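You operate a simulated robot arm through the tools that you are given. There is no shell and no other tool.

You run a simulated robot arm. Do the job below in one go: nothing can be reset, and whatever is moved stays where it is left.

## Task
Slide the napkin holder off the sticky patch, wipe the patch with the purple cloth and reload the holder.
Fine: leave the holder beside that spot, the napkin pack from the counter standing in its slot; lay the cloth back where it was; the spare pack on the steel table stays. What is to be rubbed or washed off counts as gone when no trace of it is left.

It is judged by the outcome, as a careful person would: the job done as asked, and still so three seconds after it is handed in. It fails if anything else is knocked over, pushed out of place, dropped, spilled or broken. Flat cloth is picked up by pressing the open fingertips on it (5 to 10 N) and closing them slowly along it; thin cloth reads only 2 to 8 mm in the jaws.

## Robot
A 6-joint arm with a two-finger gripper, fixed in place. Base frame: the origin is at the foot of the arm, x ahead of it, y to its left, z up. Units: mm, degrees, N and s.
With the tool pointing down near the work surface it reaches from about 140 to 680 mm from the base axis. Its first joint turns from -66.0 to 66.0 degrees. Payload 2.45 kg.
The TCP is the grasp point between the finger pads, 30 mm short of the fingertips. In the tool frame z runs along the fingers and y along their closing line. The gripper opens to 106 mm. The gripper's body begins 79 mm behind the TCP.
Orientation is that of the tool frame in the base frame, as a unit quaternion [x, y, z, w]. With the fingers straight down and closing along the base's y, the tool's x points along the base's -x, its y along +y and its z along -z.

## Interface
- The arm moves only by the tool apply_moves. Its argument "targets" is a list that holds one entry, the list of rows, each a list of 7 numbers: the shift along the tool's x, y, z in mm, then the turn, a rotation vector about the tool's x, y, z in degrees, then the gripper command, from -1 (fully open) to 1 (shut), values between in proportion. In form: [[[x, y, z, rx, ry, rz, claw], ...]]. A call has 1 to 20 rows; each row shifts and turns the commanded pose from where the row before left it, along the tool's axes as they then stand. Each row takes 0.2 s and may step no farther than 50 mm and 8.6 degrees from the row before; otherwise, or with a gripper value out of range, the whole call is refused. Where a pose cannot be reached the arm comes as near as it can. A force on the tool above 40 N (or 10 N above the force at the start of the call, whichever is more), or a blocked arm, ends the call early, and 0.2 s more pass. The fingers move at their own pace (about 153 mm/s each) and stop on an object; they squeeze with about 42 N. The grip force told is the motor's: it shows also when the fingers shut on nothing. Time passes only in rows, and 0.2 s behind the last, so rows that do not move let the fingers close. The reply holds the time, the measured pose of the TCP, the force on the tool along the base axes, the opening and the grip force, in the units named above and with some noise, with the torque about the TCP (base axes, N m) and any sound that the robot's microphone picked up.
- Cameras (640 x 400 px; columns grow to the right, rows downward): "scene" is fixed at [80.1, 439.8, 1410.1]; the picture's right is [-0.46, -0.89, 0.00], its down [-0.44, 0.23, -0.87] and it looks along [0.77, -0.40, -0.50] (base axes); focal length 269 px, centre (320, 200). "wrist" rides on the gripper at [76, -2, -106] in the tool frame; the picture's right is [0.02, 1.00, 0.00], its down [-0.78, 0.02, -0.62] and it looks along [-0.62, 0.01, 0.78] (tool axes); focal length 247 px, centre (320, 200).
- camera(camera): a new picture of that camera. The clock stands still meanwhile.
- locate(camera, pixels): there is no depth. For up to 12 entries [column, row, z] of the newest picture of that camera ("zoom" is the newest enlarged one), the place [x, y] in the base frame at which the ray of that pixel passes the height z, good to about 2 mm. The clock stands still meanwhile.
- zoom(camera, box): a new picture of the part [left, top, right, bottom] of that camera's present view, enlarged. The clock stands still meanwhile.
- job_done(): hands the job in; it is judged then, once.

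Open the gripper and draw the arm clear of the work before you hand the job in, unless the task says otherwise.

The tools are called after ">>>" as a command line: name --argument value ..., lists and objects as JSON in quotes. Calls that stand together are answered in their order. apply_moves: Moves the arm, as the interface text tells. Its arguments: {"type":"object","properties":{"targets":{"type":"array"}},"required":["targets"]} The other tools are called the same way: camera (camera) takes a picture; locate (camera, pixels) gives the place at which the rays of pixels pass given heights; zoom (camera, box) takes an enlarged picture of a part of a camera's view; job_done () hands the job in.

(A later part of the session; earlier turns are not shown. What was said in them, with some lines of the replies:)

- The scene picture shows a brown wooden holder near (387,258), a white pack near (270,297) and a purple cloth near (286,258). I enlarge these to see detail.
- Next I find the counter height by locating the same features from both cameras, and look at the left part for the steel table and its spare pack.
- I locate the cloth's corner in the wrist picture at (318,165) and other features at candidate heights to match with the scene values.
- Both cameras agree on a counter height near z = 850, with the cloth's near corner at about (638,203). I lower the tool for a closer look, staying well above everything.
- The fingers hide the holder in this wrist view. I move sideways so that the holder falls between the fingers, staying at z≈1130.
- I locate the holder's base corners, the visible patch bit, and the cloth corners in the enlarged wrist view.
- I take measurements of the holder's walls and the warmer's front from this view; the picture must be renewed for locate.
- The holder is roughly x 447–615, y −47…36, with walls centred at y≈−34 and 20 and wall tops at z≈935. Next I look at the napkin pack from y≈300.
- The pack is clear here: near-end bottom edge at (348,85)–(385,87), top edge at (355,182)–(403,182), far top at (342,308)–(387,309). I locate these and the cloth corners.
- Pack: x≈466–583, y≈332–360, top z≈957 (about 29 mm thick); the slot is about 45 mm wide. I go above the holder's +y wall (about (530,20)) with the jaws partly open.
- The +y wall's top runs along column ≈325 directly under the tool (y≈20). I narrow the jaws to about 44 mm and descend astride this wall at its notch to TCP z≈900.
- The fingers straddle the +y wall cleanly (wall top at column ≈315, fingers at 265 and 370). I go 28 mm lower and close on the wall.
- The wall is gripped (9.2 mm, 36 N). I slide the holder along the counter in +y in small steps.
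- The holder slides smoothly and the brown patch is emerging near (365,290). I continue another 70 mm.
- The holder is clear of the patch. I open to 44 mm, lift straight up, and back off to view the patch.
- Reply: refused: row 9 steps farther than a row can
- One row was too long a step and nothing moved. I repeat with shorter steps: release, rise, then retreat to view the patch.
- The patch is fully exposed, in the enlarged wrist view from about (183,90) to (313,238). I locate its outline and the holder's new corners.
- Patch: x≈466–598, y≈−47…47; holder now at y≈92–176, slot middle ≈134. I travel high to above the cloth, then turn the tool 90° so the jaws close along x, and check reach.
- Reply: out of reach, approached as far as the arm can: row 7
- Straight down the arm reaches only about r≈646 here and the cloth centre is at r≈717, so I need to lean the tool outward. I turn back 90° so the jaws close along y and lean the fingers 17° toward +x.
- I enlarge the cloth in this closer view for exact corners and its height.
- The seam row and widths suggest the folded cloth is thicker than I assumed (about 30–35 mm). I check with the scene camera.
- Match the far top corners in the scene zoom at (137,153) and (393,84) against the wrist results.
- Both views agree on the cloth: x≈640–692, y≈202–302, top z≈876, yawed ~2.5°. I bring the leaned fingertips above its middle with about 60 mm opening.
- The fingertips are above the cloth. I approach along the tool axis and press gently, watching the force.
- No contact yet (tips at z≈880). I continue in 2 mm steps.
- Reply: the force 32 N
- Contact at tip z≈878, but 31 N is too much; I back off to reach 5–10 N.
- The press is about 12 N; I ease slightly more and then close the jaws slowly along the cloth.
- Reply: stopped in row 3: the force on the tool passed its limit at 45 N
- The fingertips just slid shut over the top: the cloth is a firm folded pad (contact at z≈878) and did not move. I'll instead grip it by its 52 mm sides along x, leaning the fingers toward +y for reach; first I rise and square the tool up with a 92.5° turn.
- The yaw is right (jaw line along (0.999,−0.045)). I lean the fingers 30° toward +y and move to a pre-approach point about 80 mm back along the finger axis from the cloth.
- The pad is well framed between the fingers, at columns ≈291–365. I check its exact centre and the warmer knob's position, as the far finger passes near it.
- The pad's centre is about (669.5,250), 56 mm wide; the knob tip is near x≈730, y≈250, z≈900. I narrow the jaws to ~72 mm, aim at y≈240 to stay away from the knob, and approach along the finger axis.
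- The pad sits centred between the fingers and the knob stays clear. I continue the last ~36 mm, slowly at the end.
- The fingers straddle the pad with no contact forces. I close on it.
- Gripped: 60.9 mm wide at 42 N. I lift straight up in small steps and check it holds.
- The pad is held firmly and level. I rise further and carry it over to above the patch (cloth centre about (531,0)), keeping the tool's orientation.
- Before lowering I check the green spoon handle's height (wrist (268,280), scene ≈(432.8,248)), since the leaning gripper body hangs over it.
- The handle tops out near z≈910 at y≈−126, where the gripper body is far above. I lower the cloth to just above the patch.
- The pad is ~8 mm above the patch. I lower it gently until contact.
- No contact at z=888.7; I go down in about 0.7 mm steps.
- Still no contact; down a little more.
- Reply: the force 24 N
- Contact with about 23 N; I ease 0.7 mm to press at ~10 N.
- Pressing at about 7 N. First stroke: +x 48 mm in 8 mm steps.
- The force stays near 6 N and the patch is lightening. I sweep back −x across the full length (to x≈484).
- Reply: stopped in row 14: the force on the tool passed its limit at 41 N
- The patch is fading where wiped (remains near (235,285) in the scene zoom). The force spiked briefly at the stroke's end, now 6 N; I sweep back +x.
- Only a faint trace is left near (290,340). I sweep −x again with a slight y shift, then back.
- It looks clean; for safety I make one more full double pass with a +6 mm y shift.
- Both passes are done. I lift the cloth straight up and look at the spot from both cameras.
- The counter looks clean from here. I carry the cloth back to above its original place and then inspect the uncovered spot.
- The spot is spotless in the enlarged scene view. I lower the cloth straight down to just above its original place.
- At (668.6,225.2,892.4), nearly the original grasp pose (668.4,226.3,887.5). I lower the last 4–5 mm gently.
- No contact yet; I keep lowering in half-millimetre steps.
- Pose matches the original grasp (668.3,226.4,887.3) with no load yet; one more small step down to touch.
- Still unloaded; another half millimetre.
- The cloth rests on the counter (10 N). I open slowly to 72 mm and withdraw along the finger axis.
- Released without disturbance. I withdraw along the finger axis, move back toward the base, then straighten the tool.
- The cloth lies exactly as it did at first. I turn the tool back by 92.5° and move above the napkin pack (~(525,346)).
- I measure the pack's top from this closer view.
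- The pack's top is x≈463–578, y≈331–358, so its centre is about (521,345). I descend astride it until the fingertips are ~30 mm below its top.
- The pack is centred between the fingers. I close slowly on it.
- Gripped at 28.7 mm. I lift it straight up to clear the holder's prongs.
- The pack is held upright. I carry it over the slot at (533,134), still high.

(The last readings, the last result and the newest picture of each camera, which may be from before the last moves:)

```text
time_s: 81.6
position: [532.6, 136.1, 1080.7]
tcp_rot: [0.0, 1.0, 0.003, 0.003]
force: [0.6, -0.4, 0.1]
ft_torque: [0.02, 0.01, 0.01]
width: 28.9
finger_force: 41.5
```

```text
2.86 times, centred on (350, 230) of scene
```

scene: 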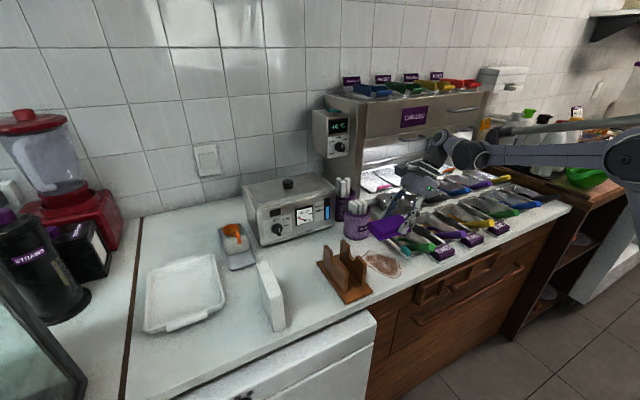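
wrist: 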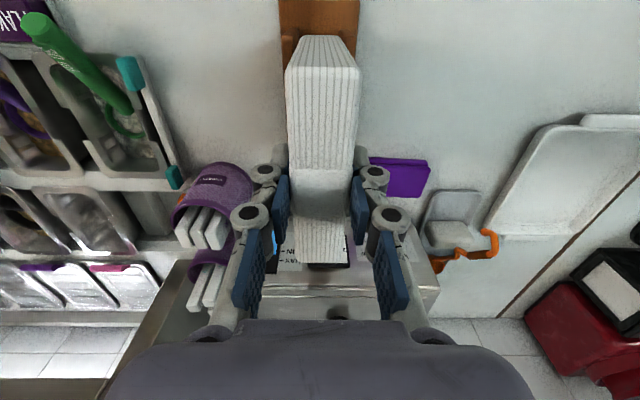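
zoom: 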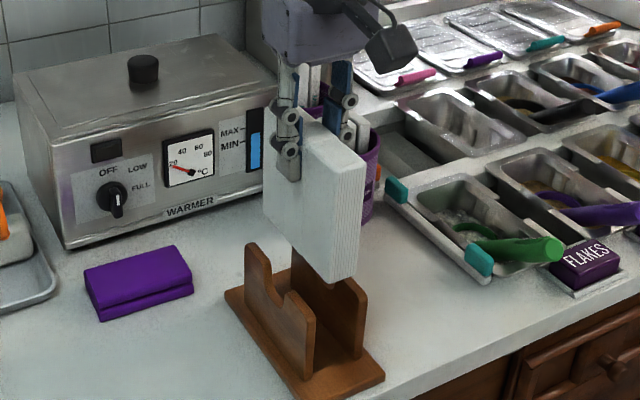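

I check the holder's sides in this view against the pack: base edges at columns ≈279 and 360.

>>> zoom --camera "wrist" --box '[240, 0, 400, 100]'

>>> locate --camera "wrist" --pixels '[[279, 5, 858], [360, 5, 858], [281, 28, 862], [358, 28, 862], [286, 70, 957], [361, 70, 957]]'

```text
4.00 times, centred on (320, 50) of wrist
```

zoom: 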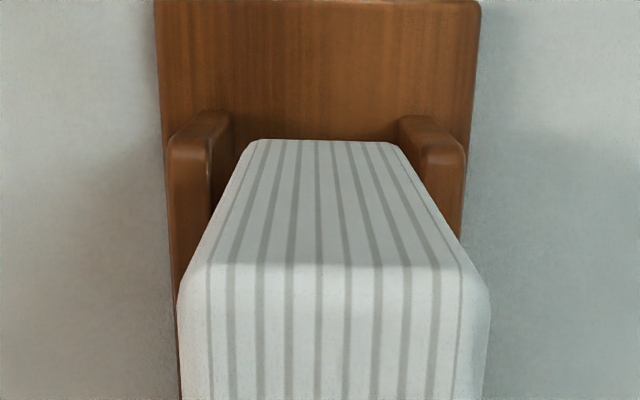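

```text
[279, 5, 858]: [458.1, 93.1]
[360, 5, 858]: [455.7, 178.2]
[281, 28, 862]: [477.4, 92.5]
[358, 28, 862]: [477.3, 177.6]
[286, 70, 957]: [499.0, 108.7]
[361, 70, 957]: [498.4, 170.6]
```

The slot's mid-line is about 2 mm to −y of the pack's. I correct that and lower the pack into the slot, stopping a little above the base.

>>> apply_moves --targets '[[[0, -2, 0, 0, 0, 0, 1], [0, 0, 20, 0, 0, 0, 1], [0, 0, 0, 0, 0, 0, 1]]]'

>>> zoom --camera "wrist" --box '[240, 0, 400, 100]'

>>> zoom --camera "scene" --box '[300, 180, 400, 300]'

```text
time_s: 82.4
position: [532.4, 131.3, 1057.7]
tcp_rot: [0.001, 1.0, 0.001, 0.002]
force: [-0.5, 0.3, -0.3]
ft_torque: [-0.01, 0.0, 0.01]
width: 29.0
finger_force: 41.7
```

```text
4.00 times, centred on (320, 50) of wrist
```

zoom: 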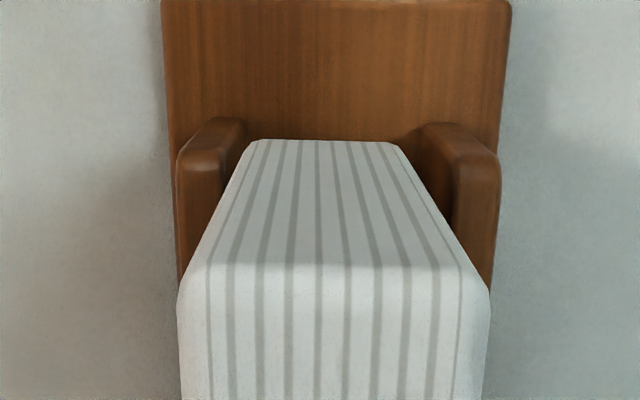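

```text
3.33 times, centred on (350, 240) of scene
```

zoom: 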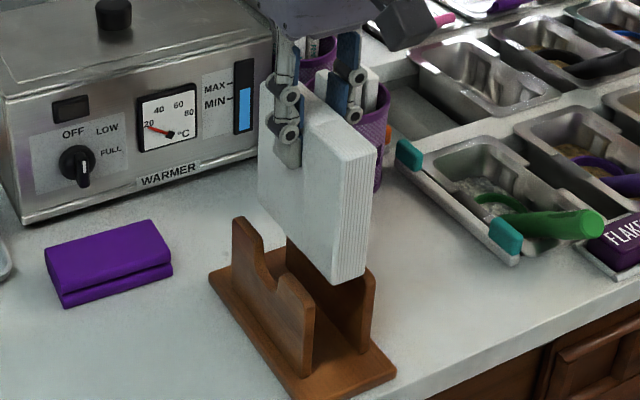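

Now the walls' middle (≈338) lies right of the pack's middle (≈323.5), so I overshot; I shift +3 mm in y, let it settle and look again.

>>> apply_moves --targets '[[[0, 3, 0, 0, 0, 0, 1], [0, 0, 0, 0, 0, 0, 1], [0, 0, 0, 0, 0, 0, 1], [0, 0, 0, 0, 0, 0, 1]]]'

>>> zoom --camera "wrist" --box '[240, 0, 400, 100]'

```text
time_s: 83.4
position: [531.7, 134.6, 1057.9]
tcp_rot: [0.002, 1.0, 0.002, 0.003]
force: [0.0, 0.4, 0.2]
ft_torque: [0.0, 0.03, -0.02]
width: 28.7
finger_force: 42.3
```

```text
4.00 times, centred on (320, 50) of wrist
```

zoom: 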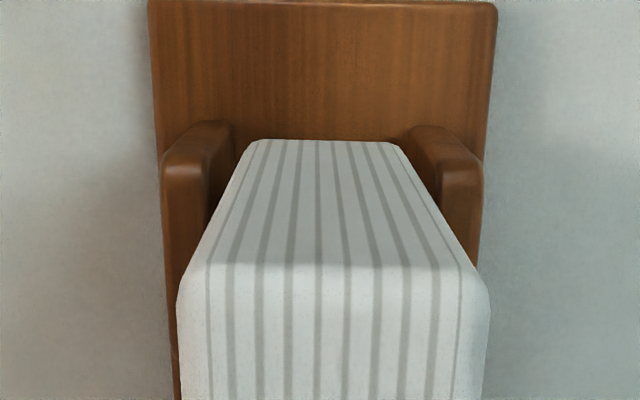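

Now both are centred (322.5 vs 323.5). I lower the pack between the walls.

>>> apply_moves --targets '[[[0, 0, 15, 0, 0, 0, 1], [0, 0, 15, 0, 0, 0, 1], [0, 0, 15, 0, 0, 0, 1], [0, 0, 15, 0, 0, 0, 1], [0, 0, 10, 0, 0, 0, 1], [0, 0, 0, 0, 0, 0, 1]]]'

>>> zoom --camera "scene" --box '[300, 200, 400, 300]'

>>> camera --camera "wrist"

```text
time_s: 84.8
position: [529.8, 134.7, 989.9]
tcp_rot: [0.0, 1.0, 0.002, 0.002]
force: [0.0, -0.1, -0.1]
ft_torque: [0.01, -0.03, 0.0]
width: 28.8
finger_force: 41.9
```

```text
4.00 times, centred on (350, 250) of scene
```

zoom: 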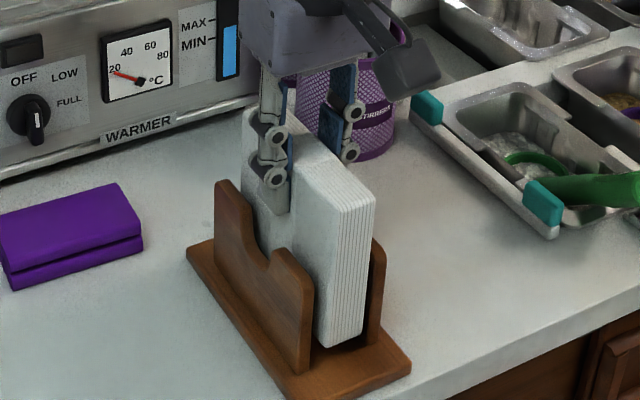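

```text
taken
```

wrist: 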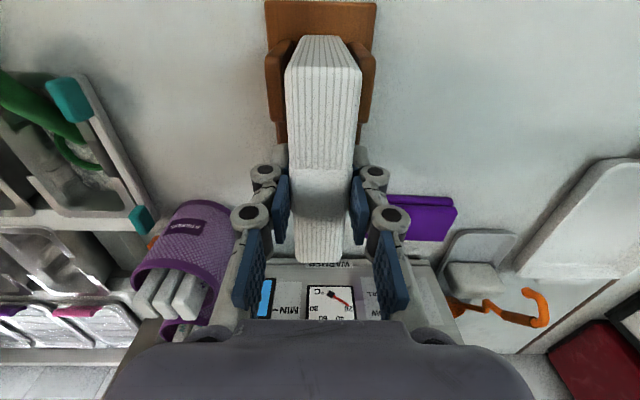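

The pack sits between the walls with clearance on both sides. I lower the rest slowly, feeling for the base.

>>> apply_moves --targets '[[[0, 0, 8, 0, 0, 0, 1], [0, 0, 6, 0, 0, 0, 1], [0, 0, 3, 0, 0, 0, 1], [0, 0, 0, 0, 0, 0, 1]]]'

```text
time_s: 85.8
position: [531.5, 134.9, 972.1]
tcp_rot: [0.001, 1.0, 0.002, 0.002]
force: [0.2, -1.2, -0.6]
ft_torque: [0.03, 0.01, -0.02]
width: 28.7
finger_force: 42.0
```

No contact at z=972; I continue in ~1 mm steps.

>>> apply_moves --targets '[[[0, 0, 1.5, 0, 0, 0, 1], [0, 0, 1, 0, 0, 0, 1], [0, 0, 1, 0, 0, 0, 1], [0, 0, 0, 0, 0, 0, 1]]]'

```text
time_s: 86.8
position: [532.0, 133.9, 968.7]
tcp_rot: [0.0, 1.0, 0.002, 0.003]
force: [-0.8, 0.4, 9.2]
ft_torque: [0.03, 0.0, -0.03]
width: 28.7
finger_force: 41.9
```

The pack touches the holder's base (9 N). I ease 0.4 mm and open slowly, fingertips being just above the prongs.

>>> apply_moves --targets '[[[0, 0, -0.4, 0, 0, 0, 0.42], [0, 0, 0, 0, 0, 0, 0.35], [0, 0, 0, 0, 0, 0, 0.2], [0, 0, 0, 0, 0, 0, 0.0], [0, 0, 0, 0, 0, 0, 0.0]]]'

>>> zoom --camera "scene" --box '[300, 200, 400, 300]'

>>> camera --camera "wrist"

```text
time_s: 88.0
position: [531.7, 135.0, 970.2]
tcp_rot: [0.001, 1.0, 0.002, 0.002]
force: [0.0, -0.5, -0.2]
ft_torque: [-0.03, 0.01, 0.04]
width: 52.7
finger_force: 0.0
```

```text
4.00 times, centred on (350, 250) of scene
```

zoom: 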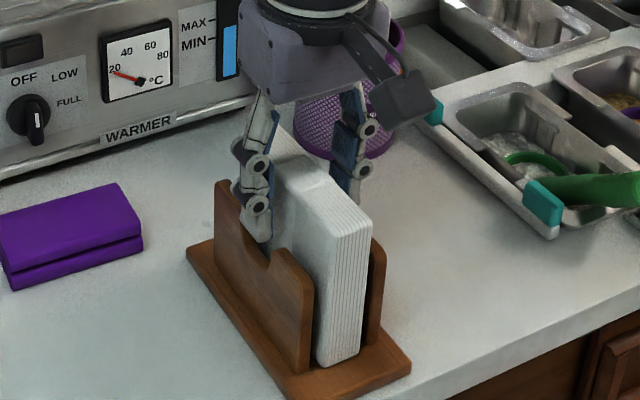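

```text
taken
```

wrist: 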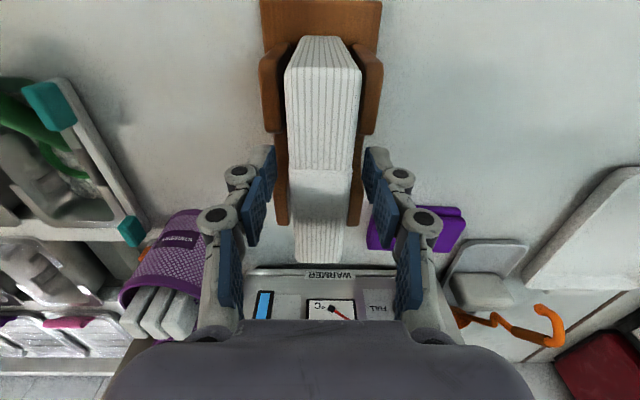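

The pack stands upright on its own in the slot. I rise straight up and draw the arm back for a final look.

>>> apply_moves --targets '[[[0, 0, -15, 0, 0, 0, 0], [0, 0, -35, 0, 0, 0, 0], [0, 0, -45, 0, 0, 0, 0], [0, 0, -45, 0, 0, 0, -0.5], [35, 5, -20, 0, 0, 0, -1], [40, 5, -20, 0, 0, 0, -1], [40, 5, -20, 0, 0, 0, -1], [40, 5, -10, 0, 0, 0, -1], [40, 5, 0, 0, 0, 0, -1], [0, 0, 0, 0, 0, 0, -1]]]'

>>> camera --camera "scene"

>>> zoom --camera "wrist" --box '[160, 100, 480, 300]'

>>> zoom --camera "scene" --box '[240, 210, 440, 320]'

```text
time_s: 90.2
position: [338.4, 158.4, 1178.3]
tcp_rot: [0.0, 1.0, 0.001, 0.003]
force: [0.2, -0.1, 1.2]
ft_torque: [-0.01, -0.01, -0.01]
width: 105.9
finger_force: 0.1
```

```text
taken
```

scene: 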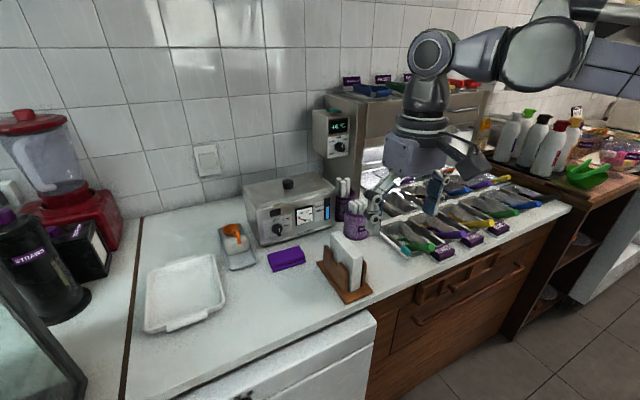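

```text
2.00 times, centred on (320, 200) of wrist
```

zoom: 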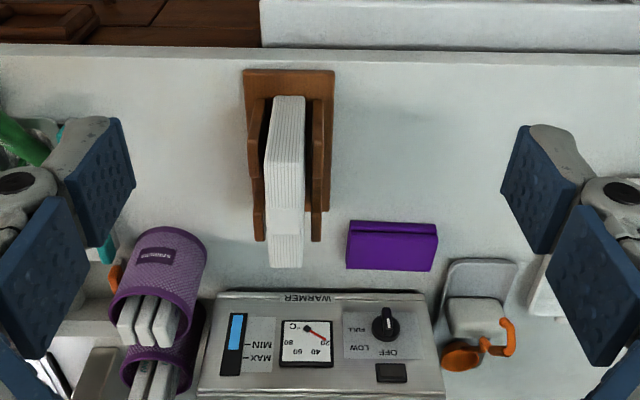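

```text
3.20 times, centred on (340, 265) of scene
```

zoom: 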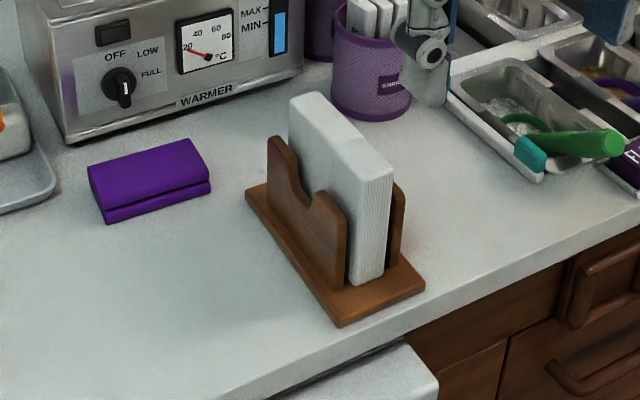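

Everything stands well. Before handing in I take a direct closer look at the cleaned area from y≈0 for faint traces.

>>> apply_moves --targets '[[[0, -45, 0, 0, 0, 0, -1], [0, -45, 0, 0, 0, 0, -1], [0, -45, 20, 0, 0, 0, -1], [0, -20, 30, 0, 0, 0, -1], [0, 0, 30, 0, 0, 0, -1], [0, 0, 0, 0, 0, 0, -1]]]'

>>> zoom --camera "wrist" --box '[240, 120, 400, 240]'

>>> zoom --camera "scene" --box '[350, 230, 430, 290]'

>>> zoom --camera "scene" --box '[255, 235, 325, 285]'

```text
time_s: 91.6
position: [338.0, 5.0, 1096.6]
tcp_rot: [0.001, 1.0, 0.003, 0.003]
force: [0.3, -0.1, 0.0]
ft_torque: [-0.01, -0.01, -0.02]
width: 106.0
finger_force: 0.0
```

```text
3.33 times, centred on (320, 180) of wrist
```

zoom: 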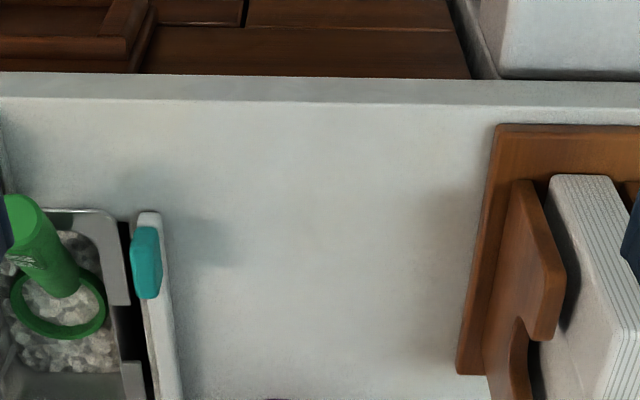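

```text
6.67 times, centred on (390, 260) of scene
```

zoom: 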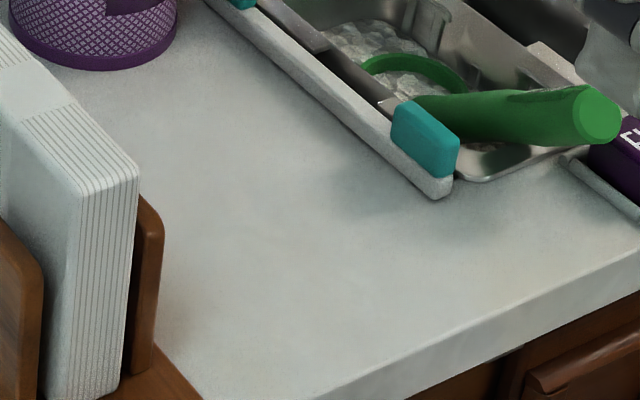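

```text
8.00 times, centred on (290, 260) of scene
```

zoom: 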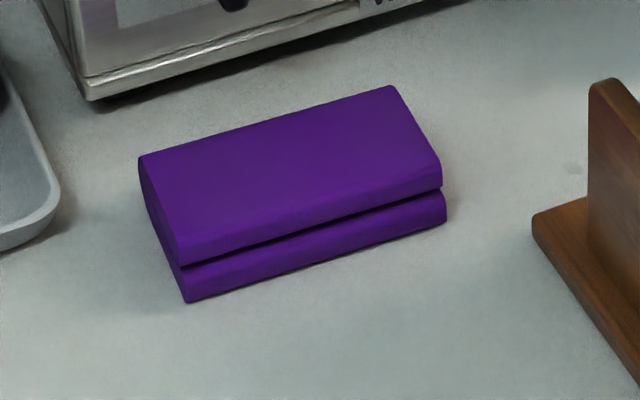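

The counter shows no trace in either view, the cloth's corners match the first picture within 1–2 mm, and the pack stands in the holder. I raise the arm clear, then hand in.

>>> apply_moves --targets '[[[0, 30, -40, 0, 0, 0, -1], [0, 30, -40, 0, 0, 0, -1], [0, 30, -40, 0, 0, 0, -1], [0, 0, 0, 0, 0, 0, -1]]]'

>>> camera --camera "scene"

```text
time_s: 92.6
position: [335.0, 93.6, 1219.1]
tcp_rot: [0.001, 1.0, 0.002, 0.003]
force: [-0.1, 1.1, -0.1]
ft_torque: [0.02, 0.02, 0.03]
width: 106.1
finger_force: 0.1
```

```text
taken
```

scene: 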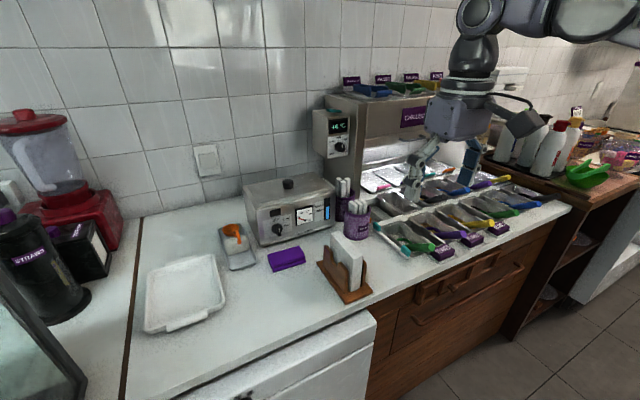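

The final scene shows the holder at about (345,265) with the pack upright, the cloth back at (286,259), the spot clean and the arm clear with open jaws. I hand the job in.

>>> job_done

```text
The job is handed in.
```

The job is done and handed in. The holder is off the sticky patch, the patch is wiped clean, and the napkin pack is standing in the holder's slot.

- **Holder:** I slid it about 140 mm to the left (+y). It now sits beside the spot, with its near side about 45 mm from where the patch ended.
- **Patch:** I wiped it with six strokes of the purple cloth. No trace shows in enlarged views from either camera.
- **Cloth:** it is back where it was, within 1–2 mm of its original corners in the scene camera view.
- **Napkin pack:** it rests upright on the holder's base and stayed standing after I let go.
- **Spare pack and other objects:** I saw nothing else knocked or moved. I didn't see the steel table or the spare pack on camera, and the arm only worked over the counter.

One wiping stroke stopped early on a brief force spike (41 N) near the counter's front edge. I saw no effect from it, and the next strokes covered the area again.
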